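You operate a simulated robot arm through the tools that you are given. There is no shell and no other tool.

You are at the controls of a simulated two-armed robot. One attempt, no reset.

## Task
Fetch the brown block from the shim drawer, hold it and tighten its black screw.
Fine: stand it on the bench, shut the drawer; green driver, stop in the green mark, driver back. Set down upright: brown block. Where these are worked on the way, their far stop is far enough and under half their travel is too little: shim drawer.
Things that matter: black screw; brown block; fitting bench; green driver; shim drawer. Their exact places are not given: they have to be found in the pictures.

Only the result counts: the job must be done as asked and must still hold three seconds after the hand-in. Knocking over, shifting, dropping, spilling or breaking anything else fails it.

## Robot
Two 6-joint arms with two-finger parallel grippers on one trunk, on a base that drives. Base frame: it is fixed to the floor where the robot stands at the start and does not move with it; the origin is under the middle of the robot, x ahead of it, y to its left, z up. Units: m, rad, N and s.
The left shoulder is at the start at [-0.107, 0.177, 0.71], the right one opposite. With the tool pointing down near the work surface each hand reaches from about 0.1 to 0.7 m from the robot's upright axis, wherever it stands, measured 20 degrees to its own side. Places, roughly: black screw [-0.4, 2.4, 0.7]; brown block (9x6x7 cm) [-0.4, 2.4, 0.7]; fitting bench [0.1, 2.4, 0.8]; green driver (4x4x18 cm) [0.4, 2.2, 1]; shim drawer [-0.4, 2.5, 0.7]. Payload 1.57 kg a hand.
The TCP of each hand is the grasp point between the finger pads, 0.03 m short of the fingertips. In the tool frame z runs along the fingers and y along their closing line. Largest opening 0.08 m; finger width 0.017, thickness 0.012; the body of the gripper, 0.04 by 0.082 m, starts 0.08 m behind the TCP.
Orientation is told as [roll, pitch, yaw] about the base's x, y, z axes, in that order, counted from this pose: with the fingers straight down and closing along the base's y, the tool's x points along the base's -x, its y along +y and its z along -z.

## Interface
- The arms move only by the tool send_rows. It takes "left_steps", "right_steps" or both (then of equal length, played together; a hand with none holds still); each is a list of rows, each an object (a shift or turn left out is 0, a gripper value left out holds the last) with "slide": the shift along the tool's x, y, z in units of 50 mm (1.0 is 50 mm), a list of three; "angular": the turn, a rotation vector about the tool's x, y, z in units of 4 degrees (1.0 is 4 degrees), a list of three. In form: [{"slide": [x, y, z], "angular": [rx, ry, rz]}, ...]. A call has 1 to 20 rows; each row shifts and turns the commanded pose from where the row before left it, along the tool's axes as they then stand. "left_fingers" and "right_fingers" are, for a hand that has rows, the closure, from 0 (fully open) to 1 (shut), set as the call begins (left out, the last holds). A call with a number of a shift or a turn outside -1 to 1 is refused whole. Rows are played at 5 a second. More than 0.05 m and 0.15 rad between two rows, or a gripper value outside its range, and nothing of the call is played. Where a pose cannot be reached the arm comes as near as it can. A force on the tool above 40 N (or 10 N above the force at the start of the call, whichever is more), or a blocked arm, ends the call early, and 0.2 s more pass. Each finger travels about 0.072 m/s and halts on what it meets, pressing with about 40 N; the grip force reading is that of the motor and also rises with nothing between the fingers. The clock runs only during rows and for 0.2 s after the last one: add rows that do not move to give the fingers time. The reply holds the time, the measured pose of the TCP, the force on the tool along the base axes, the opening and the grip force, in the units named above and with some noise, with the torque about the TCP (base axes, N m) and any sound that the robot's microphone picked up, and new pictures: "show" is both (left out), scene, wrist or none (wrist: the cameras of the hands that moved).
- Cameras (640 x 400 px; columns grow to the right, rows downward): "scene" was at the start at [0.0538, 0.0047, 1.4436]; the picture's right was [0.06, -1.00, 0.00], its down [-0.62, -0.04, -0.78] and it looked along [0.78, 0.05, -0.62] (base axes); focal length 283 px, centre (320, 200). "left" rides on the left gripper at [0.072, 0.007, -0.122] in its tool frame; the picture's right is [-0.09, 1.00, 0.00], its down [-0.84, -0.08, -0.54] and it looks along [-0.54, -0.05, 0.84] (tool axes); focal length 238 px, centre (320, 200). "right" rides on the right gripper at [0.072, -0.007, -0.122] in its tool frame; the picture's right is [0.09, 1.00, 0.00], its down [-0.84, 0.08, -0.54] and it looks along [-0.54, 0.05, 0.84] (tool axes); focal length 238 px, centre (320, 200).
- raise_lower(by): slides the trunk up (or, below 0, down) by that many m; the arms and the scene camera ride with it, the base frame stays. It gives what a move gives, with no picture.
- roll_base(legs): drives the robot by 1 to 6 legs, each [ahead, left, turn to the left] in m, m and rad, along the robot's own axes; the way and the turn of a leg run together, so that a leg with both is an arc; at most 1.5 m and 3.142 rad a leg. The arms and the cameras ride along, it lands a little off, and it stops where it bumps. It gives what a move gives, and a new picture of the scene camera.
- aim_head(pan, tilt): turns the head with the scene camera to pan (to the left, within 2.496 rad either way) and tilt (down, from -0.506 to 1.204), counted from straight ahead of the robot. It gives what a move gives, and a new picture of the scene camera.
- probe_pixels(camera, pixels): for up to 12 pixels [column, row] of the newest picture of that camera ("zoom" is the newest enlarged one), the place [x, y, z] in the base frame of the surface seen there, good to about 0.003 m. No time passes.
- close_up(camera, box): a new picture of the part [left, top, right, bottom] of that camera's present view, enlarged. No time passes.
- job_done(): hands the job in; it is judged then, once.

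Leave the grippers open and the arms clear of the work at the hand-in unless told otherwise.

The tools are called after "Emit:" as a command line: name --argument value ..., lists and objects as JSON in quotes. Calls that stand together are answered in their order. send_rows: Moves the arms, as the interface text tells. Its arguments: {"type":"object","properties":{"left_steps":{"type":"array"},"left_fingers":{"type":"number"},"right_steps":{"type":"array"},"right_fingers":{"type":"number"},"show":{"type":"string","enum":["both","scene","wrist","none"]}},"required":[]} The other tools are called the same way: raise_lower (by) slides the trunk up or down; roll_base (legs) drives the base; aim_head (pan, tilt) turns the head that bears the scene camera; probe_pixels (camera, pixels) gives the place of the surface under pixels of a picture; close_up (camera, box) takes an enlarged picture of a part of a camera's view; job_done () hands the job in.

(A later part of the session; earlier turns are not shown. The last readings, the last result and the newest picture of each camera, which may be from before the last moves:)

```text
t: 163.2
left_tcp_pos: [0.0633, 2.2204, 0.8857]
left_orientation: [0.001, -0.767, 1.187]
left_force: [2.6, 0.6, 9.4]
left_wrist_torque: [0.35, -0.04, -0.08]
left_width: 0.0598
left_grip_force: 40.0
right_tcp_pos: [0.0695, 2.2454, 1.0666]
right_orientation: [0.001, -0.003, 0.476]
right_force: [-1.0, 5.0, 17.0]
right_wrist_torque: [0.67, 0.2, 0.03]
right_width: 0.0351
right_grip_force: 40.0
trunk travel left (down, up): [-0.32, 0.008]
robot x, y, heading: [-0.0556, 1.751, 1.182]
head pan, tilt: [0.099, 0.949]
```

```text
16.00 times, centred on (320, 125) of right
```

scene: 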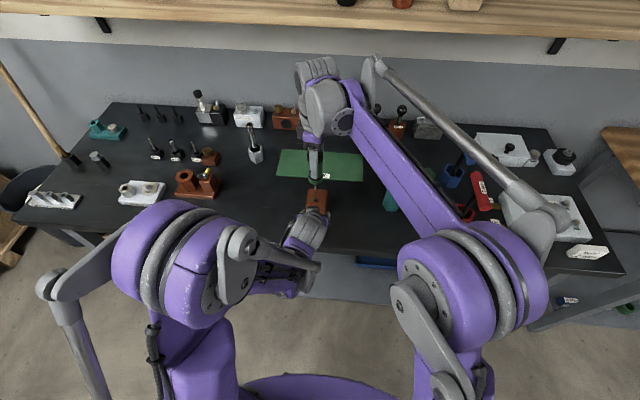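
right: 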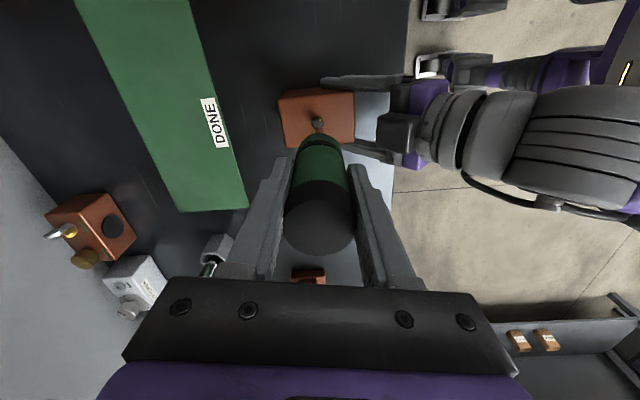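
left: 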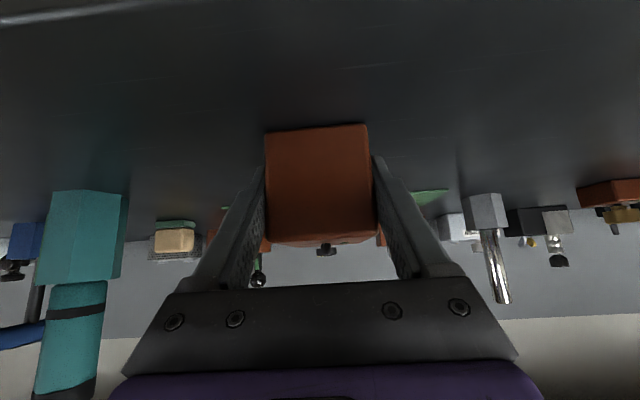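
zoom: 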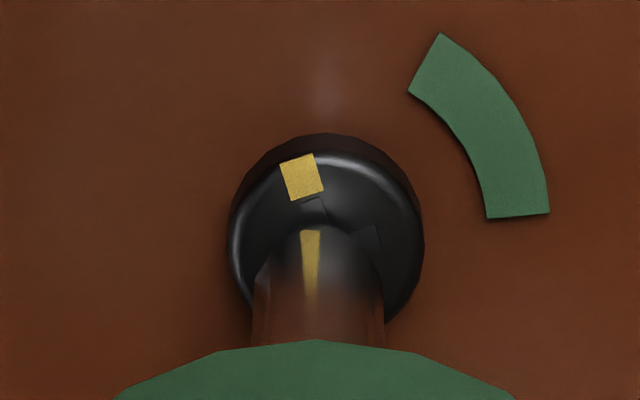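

Following (about 10° of 12°). Keep pressing (~19 N) and continue 20° slowly.

Emit:
send_rows --right_steps '[{"slide": [0.0, 0.006, 0.001], "angular": [0, 0, 0.5]}, {"slide": [0, 0.0021, 0], "angular": [0, 0, 0.5]}, {"slide": [0, 0.0021, 0], "angular": [0, 0, 0.5]}, {"slide": [0, 0.0021, 0.001], "angular": [0, 0, 0.5]}, {"slide": [0, 0.0021, 0], "angular": [0, 0, 0.5]}, {"slide": [0, 0.0021, 0], "angular": [0, 0, 0.5]}, {"slide": [0, 0.0021, 0.001], "angular": [0, 0, 0.5]}, {"slide": [0, 0.0021, 0], "angular": [0, 0, 0.5]}, {"slide": [0, 0.0021, 0], "angular": [0, 0, 0.5]}, {"slide": [0, 0.0021, 0], "angular": [0, 0, 0.5]}]' --show "none"

Emit:
close_up --camera "scene" --box '[310, 192, 324, 206]'

Emit:
close_up --camera "right" --box '[309, 114, 331, 136]'

```text
t: 165.4
left_tcp_pos: [0.0618, 2.2208, 0.8853]
left_orientation: [0.0, -0.767, 1.187]
left_force: [5.6, -0.3, 0.1]
left_wrist_torque: [0.44, 0.02, -0.19]
left_width: 0.0599
left_grip_force: 40.7
right_tcp_pos: [0.0689, 2.2468, 1.066]
right_orientation: [0.001, 0.0, 0.127]
right_force: [-5.5, 5.9, 31.9]
right_wrist_torque: [1.03, 0.56, 0.07]
right_width: 0.0351
right_grip_force: 39.8
trunk travel left (down, up): [-0.32, 0.008]
robot x, y, heading: [-0.0558, 1.7488, 1.188]
head pan, tilt: [0.099, 0.949]
```

```text
16.00 times, centred on (317, 199) of scene
```

zoom: 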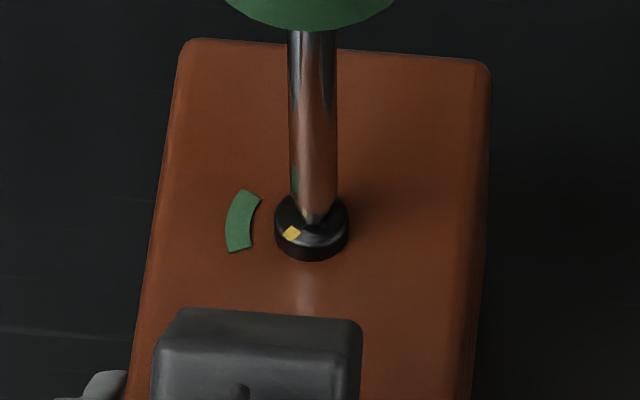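

```text
16.00 times, centred on (320, 125) of right
```

zoom: 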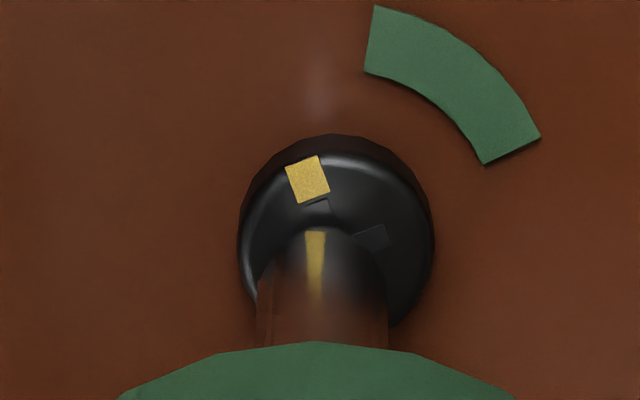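

Progress continues (pointer at about -117°). Near edge of the mark is ~38° away, centre ~69°. I relieve sideways (x +0.4, y +0.8 mm), reduce pressing slightly, and go on 20°.

Emit:
send_rows --right_steps '[{"slide": [0.008, 0.016, -0.004]}, {"slide": [0, 0.003, 0], "angular": [0, 0, 0.5]}, {"slide": [0, 0.003, 0], "angular": [0, 0, 0.5]}, {"slide": [0, 0.003, 0], "angular": [0, 0, 0.5]}, {"slide": [0, 0.003, 0], "angular": [0, 0, 0.5]}, {"slide": [0, 0.003, 0], "angular": [0, 0, 0.5]}, {"slide": [0, 0.003, 0], "angular": [0, 0, 0.5]}, {"slide": [0, 0.003, 0], "angular": [0, 0, 0.5]}, {"slide": [0, 0.003, 0], "angular": [0, 0, 0.5]}, {"slide": [0, 0.003, 0], "angular": [0, 0, 0.5]}, {"slide": [0, 0.003, 0], "angular": [0, 0, 0.5]}]' --show "none"

Emit:
close_up --camera "scene" --box '[310, 192, 324, 206]'

Emit:
close_up --camera "right" --box '[309, 114, 331, 136]'

```text
t: 167.8
left_tcp_pos: [0.0623, 2.2192, 0.8846]
left_orientation: [-0.001, -0.768, 1.187]
left_force: [1.2, -0.8, 0.7]
left_wrist_torque: [0.26, -0.13, -0.27]
left_width: 0.0599
left_grip_force: 39.5
right_tcp_pos: [0.0692, 2.2484, 1.0667]
right_orientation: [0.003, 0.001, -0.223]
right_force: [-0.9, 7.3, 28.8]
right_wrist_torque: [1.05, -0.06, 0.11]
right_width: 0.0348
right_grip_force: 39.7
trunk travel left (down, up): [-0.32, 0.008]
robot x, y, heading: [-0.0555, 1.7517, 1.188]
head pan, tilt: [0.099, 0.949]
```

```text
16.00 times, centred on (317, 199) of scene
```

zoom: 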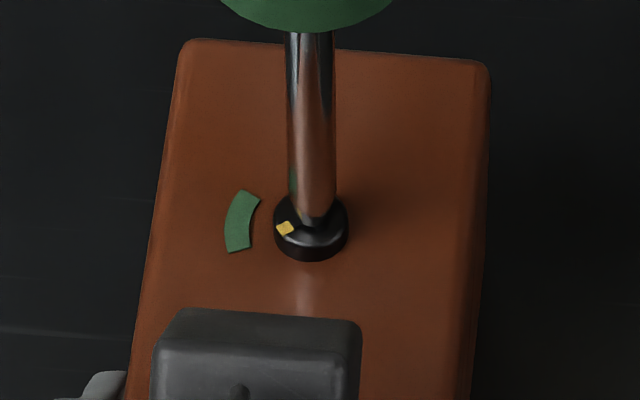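

```text
16.00 times, centred on (320, 125) of right
```

zoom: 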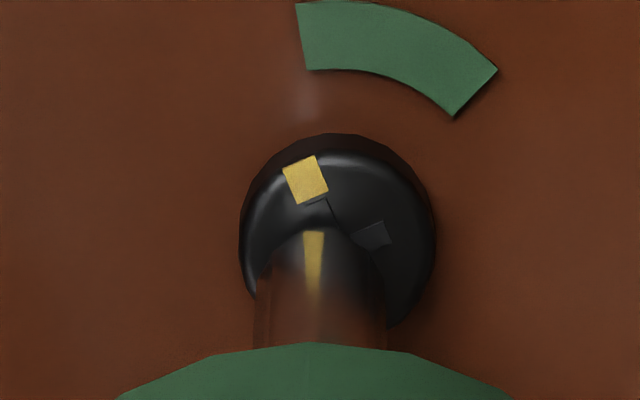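

Pointer is at (285,228) now; near edge ~17° away, centre ~49°. Continue 20° with small relief.

Emit:
send_rows --right_steps '[{"slide": [0.0, 0.012, -0.002]}, {"slide": [0, 0.003, 0], "angular": [0, 0, 0.5]}, {"slide": [0, 0.003, 0], "angular": [0, 0, 0.5]}, {"slide": [0, 0.003, 0], "angular": [0, 0, 0.5]}, {"slide": [0, 0.003, 0], "angular": [0, 0, 0.5]}, {"slide": [0, 0.003, 0], "angular": [0, 0, 0.5]}, {"slide": [0, 0.003, 0], "angular": [0, 0, 0.5]}, {"slide": [0, 0.003, 0], "angular": [0, 0, 0.5]}, {"slide": [0, 0.003, 0], "angular": [0, 0, 0.5]}, {"slide": [0, 0.003, 0], "angular": [0, 0, 0.5]}, {"slide": [0, 0.003, 0], "angular": [0, 0, 0.5]}]' --show "none"

Emit:
close_up --camera "scene" --box '[310, 192, 324, 206]'

Emit:
close_up --camera "right" --box '[309, 114, 331, 136]'

```text
t: 170.2
left_tcp_pos: [0.0636, 2.22, 0.8859]
left_orientation: [-0.001, -0.769, 1.186]
left_force: [1.4, -2.3, 7.1]
left_wrist_torque: [-0.08, -0.09, -0.33]
left_width: 0.06
left_grip_force: 40.1
right_tcp_pos: [0.07, 2.25, 1.0667]
right_orientation: [0.0, 0.0, -0.573]
right_force: [-0.9, 3.1, 14.4]
right_wrist_torque: [0.26, 0.13, 0.2]
right_width: 0.0349
right_grip_force: 40.0
trunk travel left (down, up): [-0.32, 0.008]
robot x, y, heading: [-0.053, 1.7479, 1.188]
head pan, tilt: [0.099, 0.949]
```

```text
16.00 times, centred on (317, 199) of scene
```

zoom: 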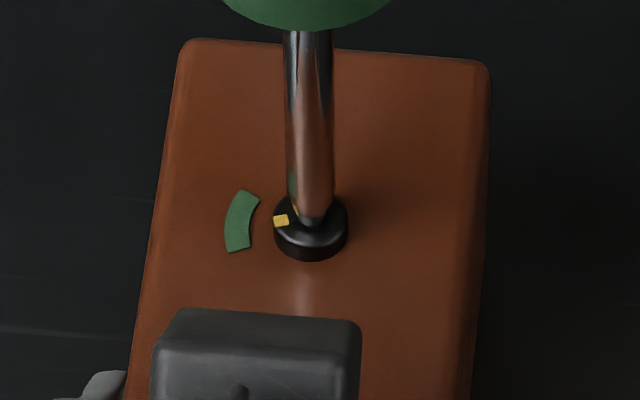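

```text
16.00 times, centred on (320, 125) of right
```

zoom: 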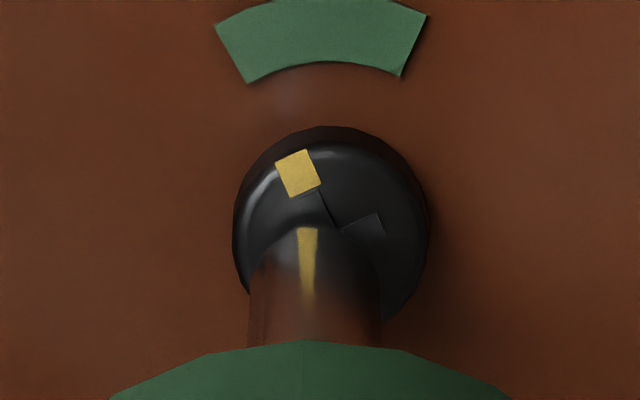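

The pointer is now at the near edge of the green (scene (281,220)). About 27° to the centre. Turn 14° more, then check.

Emit:
send_rows --right_steps '[{"slide": [0.0, 0.006, 0.002]}, {"slide": [0, 0.003, 0], "angular": [0, 0, 0.5]}, {"slide": [0, 0.003, 0], "angular": [0, 0, 0.5]}, {"slide": [0, 0.003, 0], "angular": [0, 0, 0.5]}, {"slide": [0, 0.003, 0], "angular": [0, 0, 0.5]}, {"slide": [0, 0.003, 0], "angular": [0, 0, 0.5]}, {"slide": [0, 0.003, 0], "angular": [0, 0, 0.5]}, {"slide": [0, 0.003, 0], "angular": [0, 0, 0.5]}]' --show "none"

Emit:
close_up --camera "scene" --box '[310, 192, 324, 206]'

Emit:
close_up --camera "right" --box '[309, 112, 331, 134]'

```text
t: 172.0
left_tcp_pos: [0.0631, 2.2206, 0.8861]
left_orientation: [-0.001, -0.767, 1.186]
left_force: [-0.4, -5.7, 11.4]
left_wrist_torque: [-0.17, -0.09, -0.21]
left_width: 0.0596
left_grip_force: 39.6
right_tcp_pos: [0.0706, 2.251, 1.0669]
right_orientation: [0.0, 0.001, -0.818]
right_force: [0.3, 4.1, 7.5]
right_wrist_torque: [0.6, -0.11, 0.18]
right_width: 0.0344
right_grip_force: 39.6
trunk travel left (down, up): [-0.32, 0.008]
robot x, y, heading: [-0.0541, 1.7516, 1.19]
head pan, tilt: [0.099, 0.949]
```

```text
16.00 times, centred on (317, 199) of scene
```

zoom: 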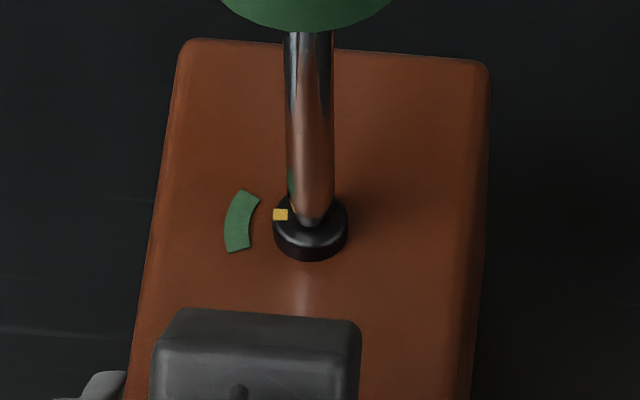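

```text
16.00 times, centred on (320, 123) of right
```

zoom: 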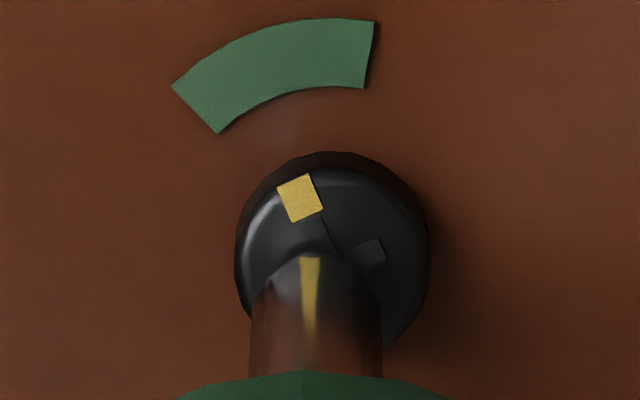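

The pointer is inside the mark; ~11–18° before its middle. Turn 12° more.

Emit:
send_rows --right_steps '[{"slide": [0.0, 0.005, 0.003]}, {"slide": [0, 0.003, 0], "angular": [0, 0, 0.5]}, {"slide": [0, 0.003, 0], "angular": [0, 0, 0.5]}, {"slide": [0, 0.003, 0], "angular": [0, 0, 0.5]}, {"slide": [0, 0.003, 0], "angular": [0, 0, 0.5]}, {"slide": [0, 0.003, 0], "angular": [0, 0, 0.5]}, {"slide": [0, 0.003, 0], "angular": [0, 0, 0.5]}]' --show "none"

Emit:
close_up --camera "scene" --box '[310, 192, 324, 206]'

Emit:
close_up --camera "right" --box '[309, 112, 331, 134]'

```text
t: 173.6
left_tcp_pos: [0.0627, 2.22, 0.8849]
left_orientation: [0.0, -0.769, 1.187]
left_force: [-1.2, -7.8, 8.5]
left_wrist_torque: [0.08, -0.1, -0.15]
left_width: 0.0596
left_grip_force: 39.9
right_tcp_pos: [0.0693, 2.2507, 1.0679]
right_orientation: [0.002, 0.002, -1.025]
right_force: [1.1, 7.2, 10.0]
right_wrist_torque: [0.98, -0.22, 0.15]
right_width: 0.0348
right_grip_force: 39.8
trunk travel left (down, up): [-0.32, 0.008]
robot x, y, heading: [-0.0549, 1.7481, 1.187]
head pan, tilt: [0.099, 0.949]
```

```text
16.00 times, centred on (317, 199) of scene
```

zoom: 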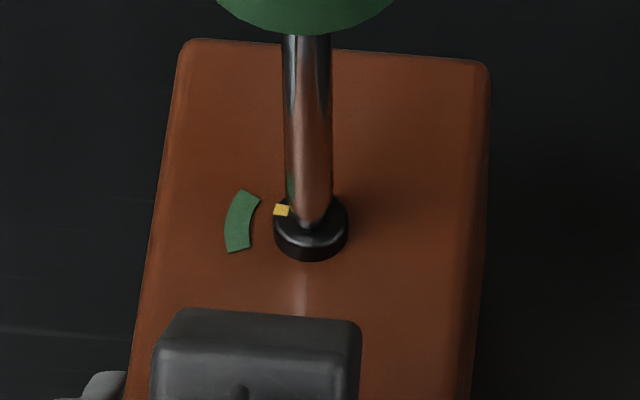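

```text
16.00 times, centred on (320, 123) of right
```

zoom: 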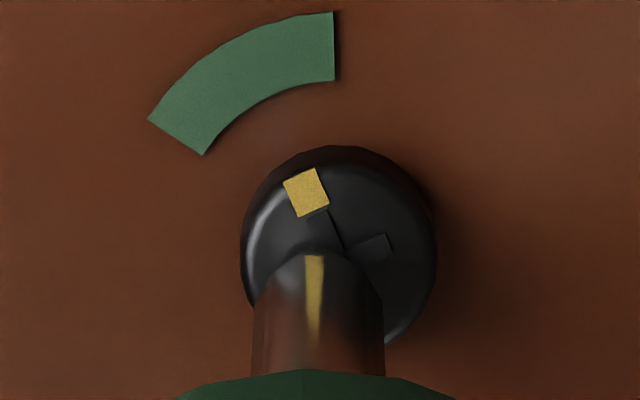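

Pointer is now near the middle of the green mark (wrist: pointer -29°, mark -63°…-2°; scene similar). Stop turning. Lift the driver straight up slowly.

Emit:
send_rows --right_steps '[{"slide": [0, 0.004, -0.02]}, {"slide": [0, 0, -0.06]}, {"slide": [0, 0, -0.1]}, {"slide": [0, 0, -0.2]}, {"slide": [0, 0, -0.4]}, {"slide": [0, 0, -0.5]}, {"slide": [0, 0, -0.5]}, {}]' --show "none"

Emit:
close_up --camera "scene" --box '[310, 192, 324, 206]'

Emit:
close_up --camera "right" --box '[296, 85, 344, 133]'

```text
t: 175.4
left_tcp_pos: [0.0619, 2.2204, 0.885]
left_orientation: [0.0, -0.767, 1.186]
left_force: [-1.5, -3.9, 14.7]
left_wrist_torque: [-0.07, -0.1, 0.01]
left_width: 0.0596
left_grip_force: 40.1
right_tcp_pos: [0.0707, 2.2517, 1.1534]
right_orientation: [0.002, 0.0, -1.024]
right_force: [-0.2, 0.0, -1.2]
right_wrist_torque: [0.02, -0.01, 0.04]
right_width: 0.0348
right_grip_force: 39.7
trunk travel left (down, up): [-0.32, 0.008]
robot x, y, heading: [-0.0565, 1.7537, 1.191]
head pan, tilt: [0.099, 0.949]
```

```text
16.00 times, centred on (317, 199) of scene
```

zoom: 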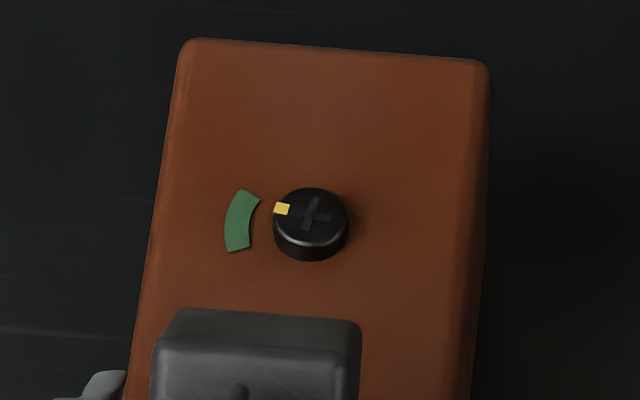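

```text
8.33 times, centred on (320, 109) of right
```

zoom: 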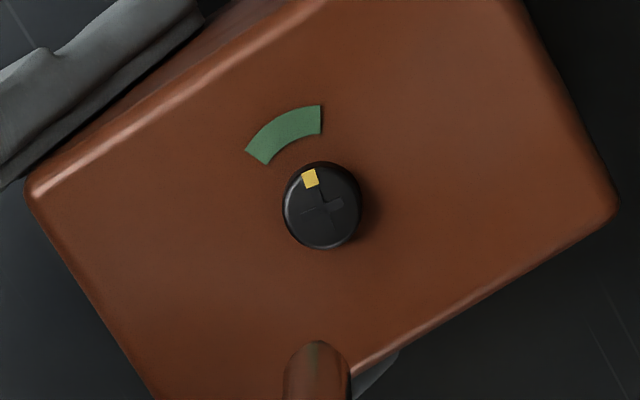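

The view is free: the yellow pointer lies in the middle of the green mark (pointer ≈176°, mark ≈154°–202°). Now I raise the driver well clear (9 cm more).

Emit:
send_rows --right_steps '[{"slide": [0, 0, -0.5]}, {"slide": [0, 0, -0.5]}, {"slide": [0, 0, -0.5]}, {"slide": [0, 0, -0.3]}, {}]' --show "none"

Emit:
send_rows --left_steps '[{}, {}, {}, {}]' --left_fingers 0 --show "scene"

Emit:
close_up --camera "scene" --box '[297, 180, 337, 220]'

```text
t: 176.6
left_tcp_pos: [0.0625, 2.2204, 0.8843]
left_orientation: [0.0, -0.768, 1.186]
left_force: [-1.5, -4.0, 13.3]
left_wrist_torque: [0.01, -0.1, -0.05]
left_width: 0.0597
left_grip_force: 39.9
right_tcp_pos: [0.0703, 2.2491, 1.2439]
right_orientation: [-0.001, 0.002, -1.024]
right_force: [-0.9, -1.0, -1.9]
right_wrist_torque: [0.03, 0.04, -0.01]
right_width: 0.0348
right_grip_force: 39.9
trunk travel left (down, up): [-0.32, 0.008]
robot x, y, heading: [-0.0546, 1.7495, 1.185]
head pan, tilt: [0.099, 0.949]
```

```text
t: 177.6
left_tcp_pos: [0.0637, 2.2214, 0.8839]
left_orientation: [0.001, -0.766, 1.187]
left_force: [0.7, 0.5, 0.3]
left_wrist_torque: [0.02, 0.01, 0.01]
left_width: 0.0798
left_grip_force: 0.1
right_tcp_pos: [0.0718, 2.2512, 1.2451]
right_orientation: [-0.001, 0.001, -1.025]
right_force: [-0.1, 0.2, -2.2]
right_wrist_torque: [0.01, 0.04, -0.02]
right_width: 0.0349
right_grip_force: 39.7
trunk travel left (down, up): [-0.32, 0.008]
robot x, y, heading: [-0.0552, 1.7568, 1.189]
head pan, tilt: [0.099, 0.949]
```

scene: 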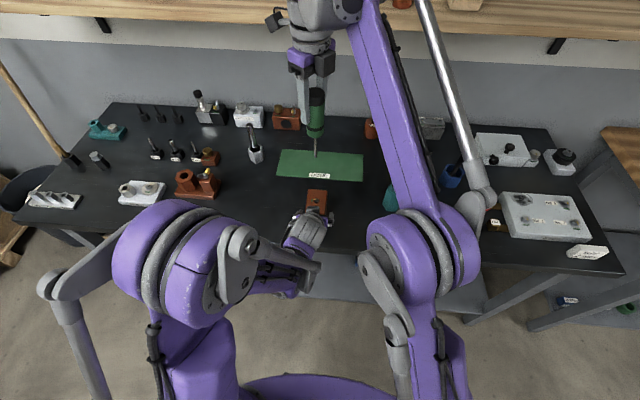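

```text
10.00 times, centred on (317, 200) of scene
```

zoom: 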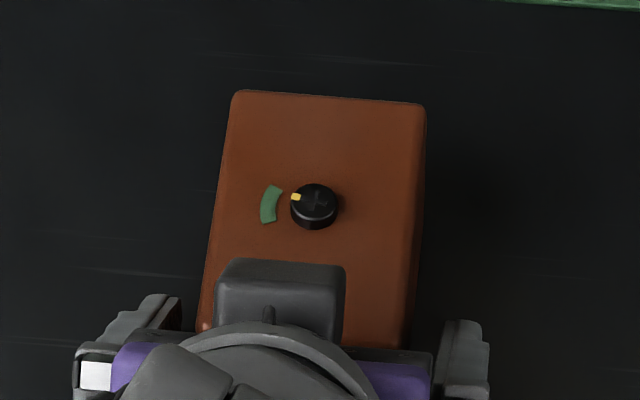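

Block stands free; pointer still in the green. Retract the left hand along its axis by 13 cm, then raise it.

Emit:
send_rows --left_steps '[{"slide": [0, 0, -0.3]}, {"slide": [0, 0, -0.5]}, {"slide": [0, 0, -0.6]}, {"slide": [0, 0, -0.6]}, {"slide": [0, 0, -0.6]}, {"slide": [-0.555, 0, -0.571]}, {"slide": [-0.555, 0, -0.571]}, {"slide": [-0.555, 0, -0.571]}, {"slide": [-0.555, 0, -0.571]}, {}]' --left_fingers 0 --show "scene"

Emit:
close_up --camera "scene" --box '[297, 180, 337, 220]'

```text
t: 179.8
left_tcp_pos: [0.029, 2.1368, 1.1363]
left_orientation: [-0.001, -0.768, 1.189]
left_force: [-0.5, 0.2, -0.5]
left_wrist_torque: [0.0, -0.01, -0.03]
left_width: 0.0801
left_grip_force: 0.0
right_tcp_pos: [0.0719, 2.2499, 1.2436]
right_orientation: [0.001, 0.001, -1.023]
right_force: [-1.2, 0.6, -1.6]
right_wrist_torque: [0.04, 0.04, 0.0]
right_width: 0.0348
right_grip_force: 39.3
trunk travel left (down, up): [-0.32, 0.008]
robot x, y, heading: [-0.057, 1.7513, 1.188]
head pan, tilt: [0.099, 0.949]
```

scene: 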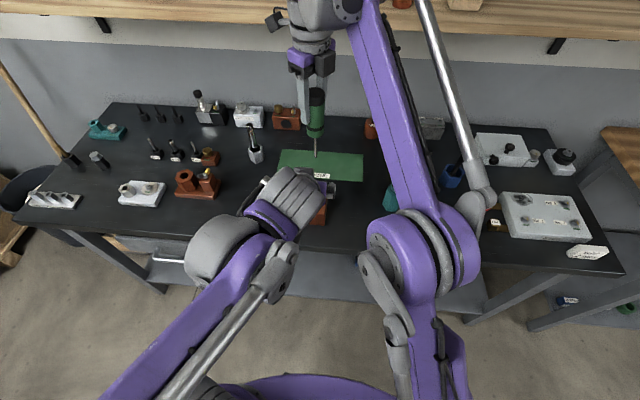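

```text
10.00 times, centred on (317, 200) of scene
```

zoom: 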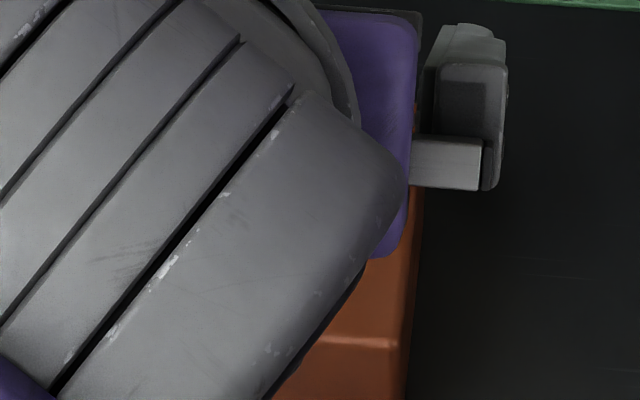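

Move the left hand 15 cm to the left and slightly back to free the view.

Emit:
send_rows --left_steps '[{"slide": [0.2, 0.75, -0.2]}, {"slide": [0.2, 0.75, -0.2]}, {"slide": [0.2, 0.75, -0.2]}, {"slide": [0.2, 0.75, -0.2]}, {}]' --left_fingers 0 --show "scene"

Emit:
close_up --camera "scene" --box '[297, 180, 337, 220]'

```text
t: 181.0
left_tcp_pos: [-0.1329, 2.1429, 1.1376]
left_orientation: [-0.001, -0.767, 1.187]
left_force: [0.7, -0.3, 0.5]
left_wrist_torque: [0.02, 0.01, 0.0]
left_width: 0.0801
left_grip_force: 0.0
right_tcp_pos: [0.0713, 2.2508, 1.2437]
right_orientation: [-0.001, -0.001, -1.025]
right_force: [0.2, -1.0, -1.4]
right_wrist_torque: [-0.01, 0.04, 0.0]
right_width: 0.0346
right_grip_force: 40.1
trunk travel left (down, up): [-0.32, 0.008]
robot x, y, heading: [-0.0547, 1.7491, 1.192]
head pan, tilt: [0.099, 0.949]
```

scene: 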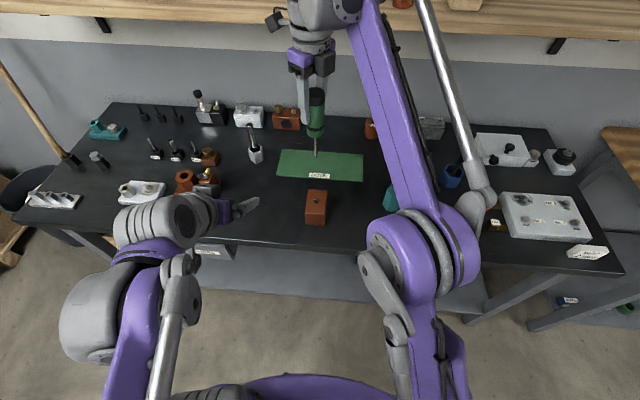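

```text
10.00 times, centred on (317, 200) of scene
```

zoom: 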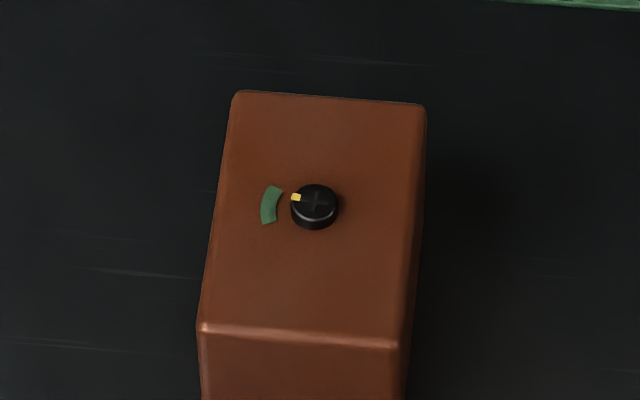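

Block stands upright on the bench. One more tight close-up of the screw for the pointer/mark.

Emit:
close_up --camera "scene" --box '[311, 195, 321, 205]'

Emit:
probe_pixels --camera "zoom" --pixels '[[320, 200], [280, 200], [250, 200]]'

```text
16.00 times, centred on (316, 200) of scene
```

zoom: 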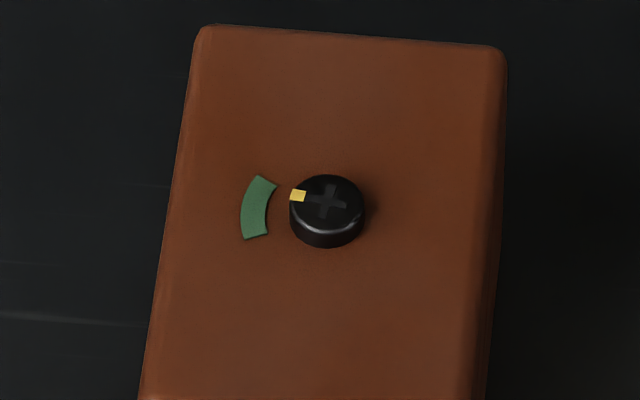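

```text
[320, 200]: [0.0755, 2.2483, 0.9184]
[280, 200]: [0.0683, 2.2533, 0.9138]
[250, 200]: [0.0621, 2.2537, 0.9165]
```

The pointer is ~6° from the middle of the ±26° mark: good. Now turn the right wrist back ccw toward the docking yaw 2.586 (207°), in three calls, at the present safe height.

Emit:
send_rows --right_steps '[{"angular": [0, 0, -1]}, {"angular": [0, 0, -1]}, {"angular": [0, 0, -1]}, {"angular": [0, 0, -1]}, {"angular": [0, 0, -1]}, {"angular": [0, 0, -1]}, {"angular": [0, 0, -1]}, {"angular": [0, 0, -1]}, {"angular": [0, 0, -1]}, {"angular": [0, 0, -1]}, {"angular": [0, 0, -1]}, {"angular": [0, 0, -1]}, {"angular": [0, 0, -1]}, {"angular": [0, 0, -1]}, {"angular": [0, 0, -1]}, {"angular": [0, 0, -1]}, {"angular": [0, 0, -1]}, {"angular": [0, 0, -1]}, {"angular": [0, 0, -1]}, {"angular": [0, 0, -1]}]' --show "none"

Emit:
send_rows --right_steps '[{"angular": [0, 0, -1]}, {"angular": [0, 0, -1]}, {"angular": [0, 0, -1]}, {"angular": [0, 0, -1]}, {"angular": [0, 0, -1]}, {"angular": [0, 0, -1]}, {"angular": [0, 0, -1]}, {"angular": [0, 0, -1]}, {"angular": [0, 0, -1]}, {"angular": [0, 0, -1]}, {"angular": [0, 0, -1]}, {"angular": [0, 0, -1]}, {"angular": [0, 0, -1]}, {"angular": [0, 0, -1]}, {"angular": [0, 0, -1]}, {"angular": [0, 0, -1]}, {"angular": [0, 0, -1]}, {"angular": [0, 0, -1]}, {"angular": [0, 0, -1]}, {"angular": [0, 0, -1]}]' --show "none"

Emit:
send_rows --right_steps '[{"angular": [0, 0, -1]}, {"angular": [0, 0, -1]}, {"angular": [0, 0, -1]}, {"angular": [0, 0, -1]}, {"angular": [0, 0, -1]}, {"angular": [0, 0, -1]}, {"angular": [0, 0, -1]}, {"angular": [0, 0, -1]}, {"angular": [0, 0, -1]}, {"angular": [0, 0, -1]}, {"angular": [0, 0, -1]}, {"angular": [0, 0, -0.7]}, {}]' --show "both"

```text
t: 185.2
left_tcp_pos: [-0.1309, 2.1429, 1.139]
left_orientation: [-0.001, -0.766, 1.187]
left_force: [-0.4, 0.3, 0.6]
left_wrist_torque: [0.0, -0.01, 0.02]
left_width: 0.08
left_grip_force: 0.0
right_tcp_pos: [0.0708, 2.2526, 1.2449]
right_orientation: [0.0, -0.001, 0.374]
right_force: [0.1, -0.3, -1.9]
right_wrist_torque: [-0.02, 0.04, -0.02]
right_width: 0.0342
right_grip_force: 40.1
trunk travel left (down, up): [-0.32, 0.008]
robot x, y, heading: [-0.0538, 1.7513, 1.186]
head pan, tilt: [0.099, 0.949]
```

```text
t: 189.4
left_tcp_pos: [-0.1313, 2.1432, 1.1381]
left_orientation: [0.001, -0.766, 1.186]
left_force: [0.5, 0.2, 0.6]
left_wrist_torque: [0.05, 0.0, -0.03]
left_width: 0.0802
left_grip_force: 0.0
right_tcp_pos: [0.0705, 2.2513, 1.245]
right_orientation: [0.0, -0.002, 1.77]
right_force: [-0.1, -0.2, -1.1]
right_wrist_torque: [-0.03, -0.04, 0.0]
right_width: 0.0347
right_grip_force: 40.2
trunk travel left (down, up): [-0.32, 0.008]
robot x, y, heading: [-0.0555, 1.7521, 1.186]
head pan, tilt: [0.099, 0.949]
```

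```text
t: 192.2
left_tcp_pos: [-0.1313, 2.1432, 1.1386]
left_orientation: [-0.002, -0.766, 1.187]
left_force: [-0.1, -0.3, 0.6]
left_wrist_torque: [0.01, -0.01, 0.0]
left_width: 0.0802
left_grip_force: 0.0
right_tcp_pos: [0.0713, 2.2517, 1.2442]
right_orientation: [0.001, 0.0, 2.584]
right_force: [0.4, -0.9, -2.0]
right_wrist_torque: [0.01, -0.02, 0.02]
right_width: 0.0348
right_grip_force: 40.3
trunk travel left (down, up): [-0.32, 0.008]
robot x, y, heading: [-0.0555, 1.7491, 1.185]
head pan, tilt: [0.099, 0.949]
```

scene: 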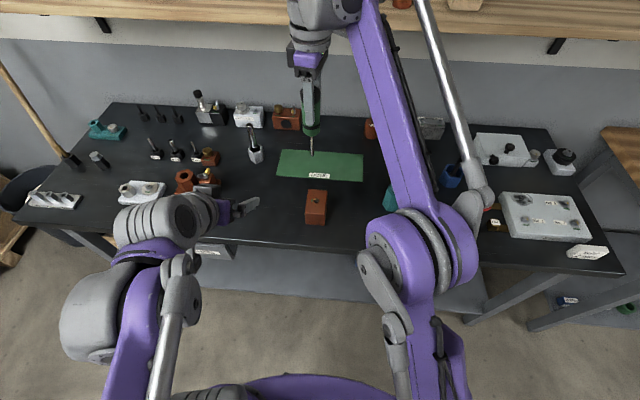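
right: 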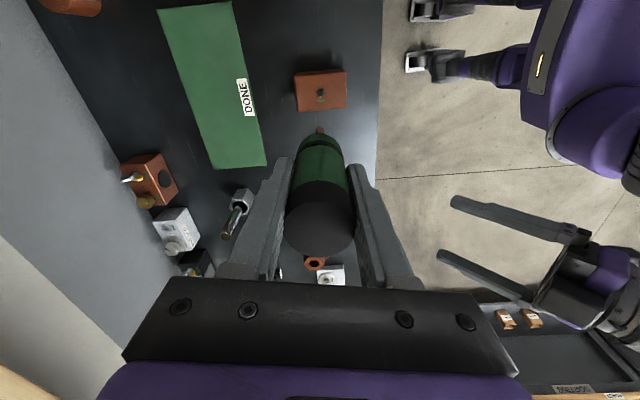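

I want to double-check what is at the lower right of the wrist picture (labels near (515,320) and (570,388)).

Emit:
close_up --camera "right" --box '[470, 280, 640, 400]'

Emit:
probe_pixels --camera "right" --pixels '[[505, 320], [531, 318], [570, 388], [550, 350]]'

```text
3.33 times, centred on (555, 340) of right
```

zoom: 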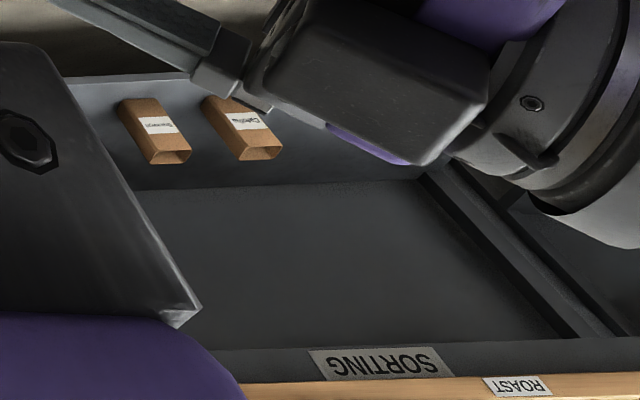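

```text
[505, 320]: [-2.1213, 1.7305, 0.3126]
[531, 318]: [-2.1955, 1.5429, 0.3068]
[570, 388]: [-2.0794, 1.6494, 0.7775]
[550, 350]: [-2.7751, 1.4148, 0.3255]
```

It's just the far SORTING bench. Now move the base 0.06 ahead and 0.08 right, back to where I took the driver.

Emit:
roll_base --legs '[[0.06, -0.08, 0]]'

Emit:
aim_head --pan -0.25 --tilt 0.9

```text
t: 193.6
left_tcp_pos: [-0.0358, 2.1672, 1.1387]
left_orientation: [0.001, -0.766, 1.188]
left_force: [-0.3, 0.0, 0.3]
left_wrist_torque: [-0.02, -0.01, -0.01]
left_width: 0.0803
left_grip_force: 0.0
right_tcp_pos: [0.1678, 2.2759, 1.2442]
right_orientation: [0.002, 0.0, 2.586]
right_force: [-0.6, -0.2, -1.8]
right_wrist_torque: [0.0, 0.0, -0.02]
right_width: 0.0346
right_grip_force: 40.0
trunk travel left (down, up): [-0.32, 0.008]
robot x, y, heading: [0.0424, 1.7757, 1.195]
head pan, tilt: [0.099, 0.949]
```

scene: 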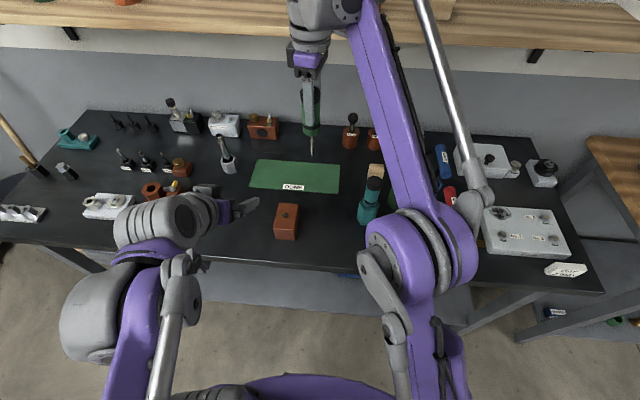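

```text
t: 194.4
left_tcp_pos: [-0.0339, 2.1687, 1.1389]
left_orientation: [0.0, -0.768, 1.189]
left_force: [0.4, 0.4, 1.1]
left_wrist_torque: [-0.01, -0.02, 0.03]
left_width: 0.0803
left_grip_force: 0.1
right_tcp_pos: [0.1679, 2.2764, 1.2452]
right_orientation: [-0.001, 0.001, 2.585]
right_force: [0.0, 0.0, -1.1]
right_wrist_torque: [0.0, 0.01, -0.01]
right_width: 0.0346
right_grip_force: 40.1
trunk travel left (down, up): [-0.32, 0.008]
robot x, y, heading: [0.0419, 1.7775, 1.188]
head pan, tilt: [-0.25, 0.901]
```

scene: 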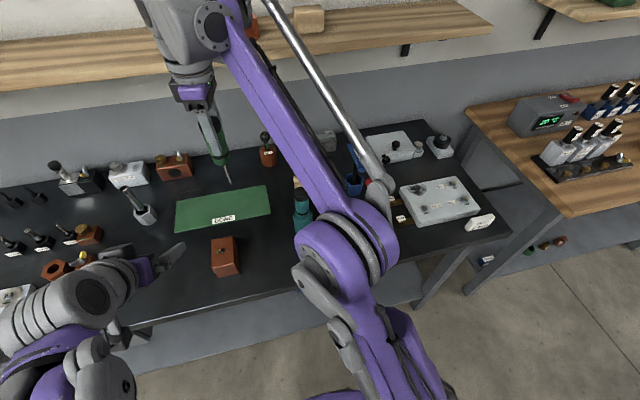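

Carry the driver over to above the green holder at constant height (tip ≈1.10 m, above the teal driver's 1.035).

Emit:
send_rows --right_steps '[{"slide": [0.802, -0.353, 0]}, {"slide": [0.802, -0.353, 0]}, {"slide": [0.802, -0.353, 0]}, {"slide": [0.802, -0.353, 0]}, {"slide": [0.802, -0.353, 0]}, {"slide": [0.802, -0.353, 0]}, {}, {}]' --show "both"

Emit:
close_up --camera "right" --box '[284, 60, 356, 132]'

```text
t: 196.2
left_tcp_pos: [-0.0348, 2.1675, 1.1396]
left_orientation: [0.0, -0.767, 1.186]
left_force: [0.3, -0.3, -0.2]
left_wrist_torque: [0.01, 0.01, -0.01]
left_width: 0.0798
left_grip_force: 0.0
right_tcp_pos: [0.4297, 2.2394, 1.2444]
right_orientation: [-0.001, -0.001, 2.587]
right_force: [0.6, 0.8, -1.3]
right_wrist_torque: [-0.03, 0.01, 0.0]
right_width: 0.0347
right_grip_force: 39.9
trunk travel left (down, up): [-0.32, 0.008]
robot x, y, heading: [0.0402, 1.7761, 1.185]
head pan, tilt: [-0.25, 0.901]
```

scene: 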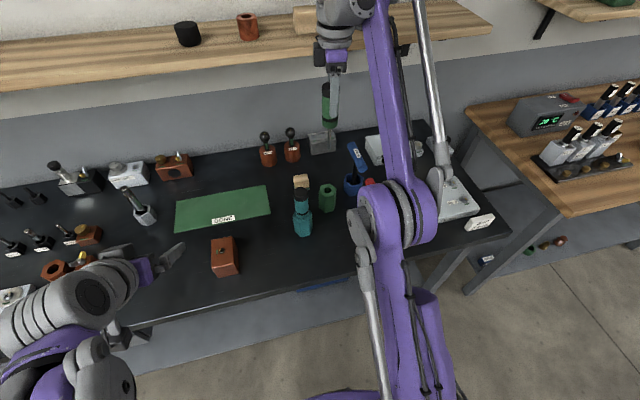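
right: 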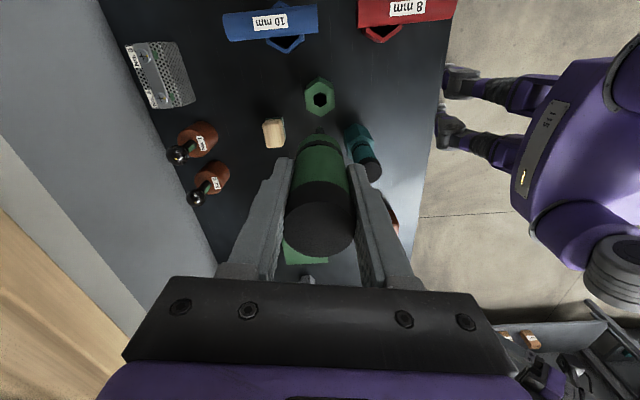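

```text
5.56 times, centred on (320, 96) of right
```

zoom: 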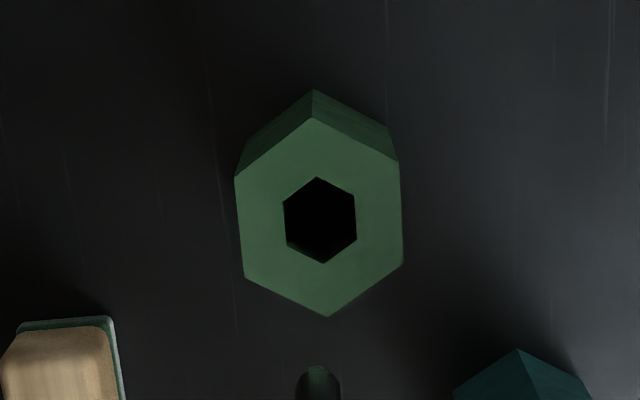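

The hole is visible below the tip; compared with the lift-out view I need x -1.2 mm, y +1.3 mm. Then descend 12 cm (tip down to ~0.98, just above the rim) and check.

Emit:
send_rows --right_steps '[{"slide": [-0.024, 0.026, 0]}, {"slide": [0, 0, 0.5]}, {"slide": [0, 0, 0.5]}, {"slide": [0, 0, 0.5]}, {"slide": [0, 0, 0.5]}, {"slide": [0, 0, 0.4]}, {}, {}]' --show "both"

Emit:
close_up --camera "right" --box '[284, 84, 356, 156]'

Emit:
close_up --camera "scene" --box '[290, 130, 370, 220]'

```text
t: 198.0
left_tcp_pos: [-0.0345, 2.1673, 1.1385]
left_orientation: [-0.001, -0.767, 1.189]
left_force: [0.0, 0.5, 0.7]
left_wrist_torque: [0.0, 0.0, 0.0]
left_width: 0.0799
left_grip_force: 0.0
right_tcp_pos: [0.4275, 2.2388, 1.1251]
right_orientation: [-0.001, 0.0, 2.585]
right_force: [-0.9, -0.6, -1.0]
right_wrist_torque: [0.02, 0.03, -0.01]
right_width: 0.0346
right_grip_force: 39.9
trunk travel left (down, up): [-0.32, 0.008]
robot x, y, heading: [0.0412, 1.7743, 1.189]
head pan, tilt: [-0.25, 0.901]
```

scene: 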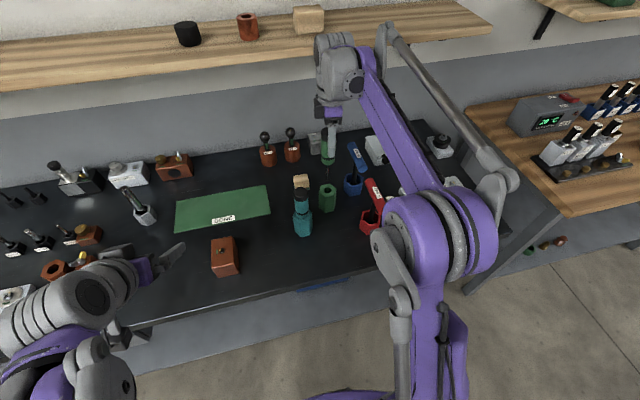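
right: 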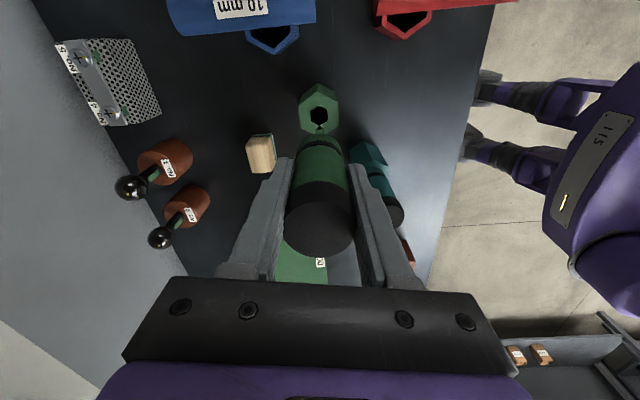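

```text
5.56 times, centred on (320, 120) of right
```

zoom: 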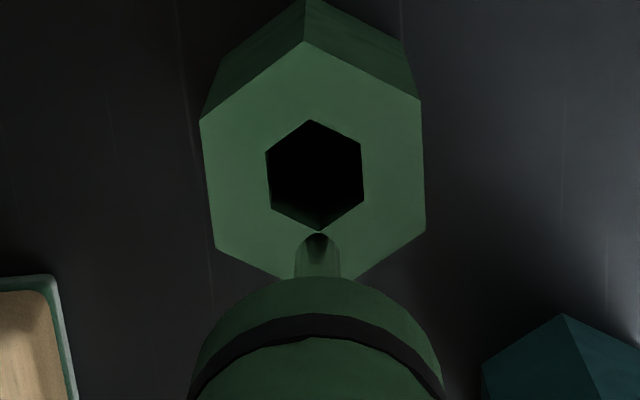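

```text
4.44 times, centred on (330, 175) of scene
```

zoom: 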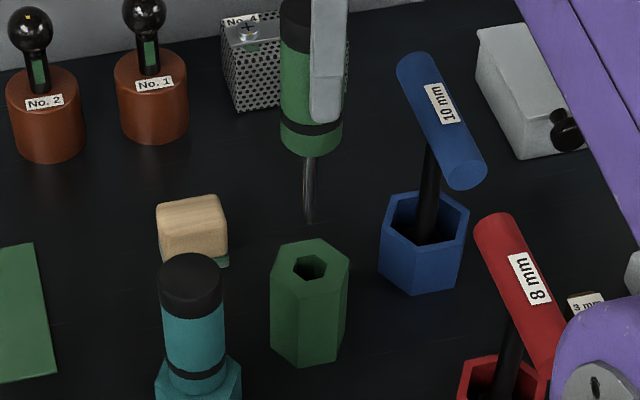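

The hole relation matches the lift-out picture, and the 21 mm hole gives ample room. Descend 10 cm.

Emit:
send_rows --right_steps '[{"slide": [0, 0, 0.3]}, {"slide": [0, 0, 0.4]}, {"slide": [0, 0, 0.4]}, {"slide": [0, 0, 0.4]}, {"slide": [0, 0, 0.4]}, {"slide": [0, 0, 0.2]}, {}]' --show "wrist"

```text
t: 199.6
left_tcp_pos: [-0.0349, 2.1673, 1.1398]
left_orientation: [0.0, -0.767, 1.187]
left_force: [0.6, -0.5, -0.3]
left_wrist_torque: [-0.03, 0.01, -0.05]
left_width: 0.0799
left_grip_force: 0.1
right_tcp_pos: [0.4257, 2.2396, 1.0174]
right_orientation: [-0.001, 0.001, 2.585]
right_force: [-0.1, 0.5, -1.2]
right_wrist_torque: [0.01, 0.0, 0.0]
right_width: 0.0346
right_grip_force: 40.3
trunk travel left (down, up): [-0.32, 0.008]
robot x, y, heading: [0.0445, 1.7776, 1.185]
head pan, tilt: [-0.25, 0.901]
```

right: 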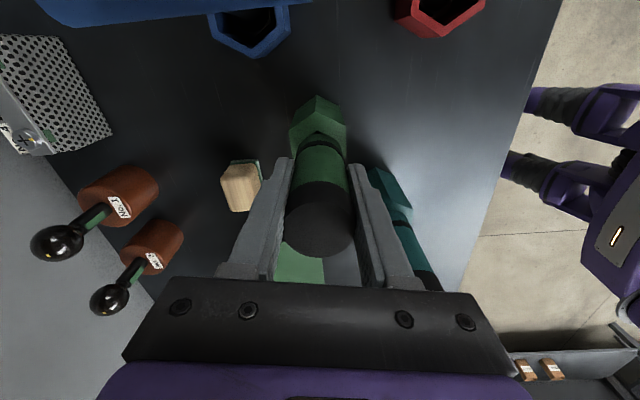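

No contact so far at z=1.0174; ~15 mm to go. Lower 12 mm, then 1 mm steps.

Emit:
send_rows --right_steps '[{"slide": [0, 0, 0.1]}, {"slide": [0, 0, 0.1]}, {"slide": [0, 0, 0.04]}, {}]' --show "none"

Emit:
send_rows --right_steps '[{"slide": [0, 0, 0.02]}, {"slide": [0, 0, 0.02]}, {}]' --show "none"

```text
t: 200.6
left_tcp_pos: [-0.0348, 2.1681, 1.1392]
left_orientation: [-0.001, -0.766, 1.189]
left_force: [-0.1, -0.6, -0.1]
left_wrist_torque: [0.0, -0.01, 0.0]
left_width: 0.08
left_grip_force: 0.1
right_tcp_pos: [0.4262, 2.2396, 1.006]
right_orientation: [0.0, 0.001, 2.586]
right_force: [0.5, 0.8, -1.5]
right_wrist_torque: [0.02, -0.03, 0.0]
right_width: 0.0348
right_grip_force: 40.2
trunk travel left (down, up): [-0.32, 0.008]
robot x, y, heading: [0.043, 1.7792, 1.19]
head pan, tilt: [-0.25, 0.901]
```

```text
t: 201.4
left_tcp_pos: [-0.0337, 2.1681, 1.1383]
left_orientation: [0.0, -0.766, 1.188]
left_force: [0.5, 0.8, -0.3]
left_wrist_torque: [0.02, 0.02, 0.01]
left_width: 0.0798
left_grip_force: 0.0
right_tcp_pos: [0.4269, 2.2392, 1.0051]
right_orientation: [0.0, 0.0, 2.585]
right_force: [-0.4, 0.4, -1.6]
right_wrist_torque: [0.0, -0.01, 0.01]
right_width: 0.0347
right_grip_force: 40.2
trunk travel left (down, up): [-0.32, 0.008]
robot x, y, heading: [0.0418, 1.7763, 1.194]
head pan, tilt: [-0.25, 0.901]
```

Emit:
send_rows --right_steps '[{"slide": [0, 0, 0.02]}, {"slide": [0, 0, 0.02]}, {}]' --show "none"

Emit:
close_up --camera "scene" --box '[300, 150, 356, 220]'

```text
t: 202.2
left_tcp_pos: [-0.0338, 2.1671, 1.1383]
left_orientation: [-0.002, -0.765, 1.19]
left_force: [-0.1, 0.3, 0.2]
left_wrist_torque: [0.01, 0.03, 0.03]
left_width: 0.08
left_grip_force: 0.0
right_tcp_pos: [0.4273, 2.2382, 1.0037]
right_orientation: [0.0, 0.0, 2.584]
right_force: [-0.7, 0.2, -1.4]
right_wrist_torque: [0.02, -0.03, 0.0]
right_width: 0.0345
right_grip_force: 40.1
trunk travel left (down, up): [-0.32, 0.008]
robot x, y, heading: [0.0407, 1.7744, 1.186]
head pan, tilt: [-0.25, 0.901]
```

```text
5.71 times, centred on (328, 185) of scene
```

zoom: 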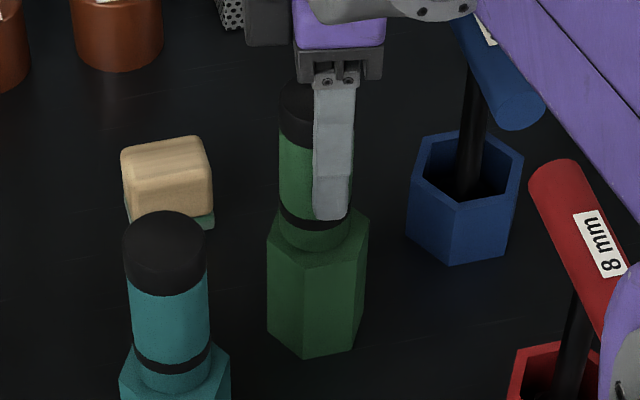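

Nearly seated. Continue 1 mm steps until contact.

Emit:
send_rows --right_steps '[{"slide": [0, 0, 0.02]}, {"slide": [0, 0, 0.02]}, {}]' --show "none"

```text
t: 203.0
left_tcp_pos: [-0.0345, 2.1692, 1.1386]
left_orientation: [0.001, -0.766, 1.188]
left_force: [0.6, -0.2, -1.0]
left_wrist_torque: [0.05, 0.04, -0.01]
left_width: 0.0801
left_grip_force: 0.1
right_tcp_pos: [0.4259, 2.2382, 1.0019]
right_orientation: [0.001, -0.001, 2.584]
right_force: [0.4, -0.5, -1.1]
right_wrist_torque: [0.02, -0.01, 0.02]
right_width: 0.0345
right_grip_force: 40.1
trunk travel left (down, up): [-0.32, 0.008]
robot x, y, heading: [0.0391, 1.7779, 1.188]
head pan, tilt: [-0.25, 0.901]
```

Emit:
send_rows --right_steps '[{"slide": [0, 0, 0.02]}, {"slide": [0, 0, 0.01]}, {}]' --show "none"

```text
t: 203.8
left_tcp_pos: [-0.0343, 2.1675, 1.1393]
left_orientation: [-0.001, -0.768, 1.188]
left_force: [-0.4, 0.3, -0.3]
left_wrist_torque: [0.02, 0.03, -0.01]
left_width: 0.08
left_grip_force: 0.0
right_tcp_pos: [0.4273, 2.2384, 0.9999]
right_orientation: [-0.001, 0.0, 2.586]
right_force: [6.1, 4.6, 19.3]
right_wrist_torque: [0.24, -0.06, -0.09]
right_width: 0.0347
right_grip_force: 40.0
trunk travel left (down, up): [-0.32, 0.008]
robot x, y, heading: [0.0418, 1.7748, 1.183]
head pan, tilt: [-0.25, 0.901]
```

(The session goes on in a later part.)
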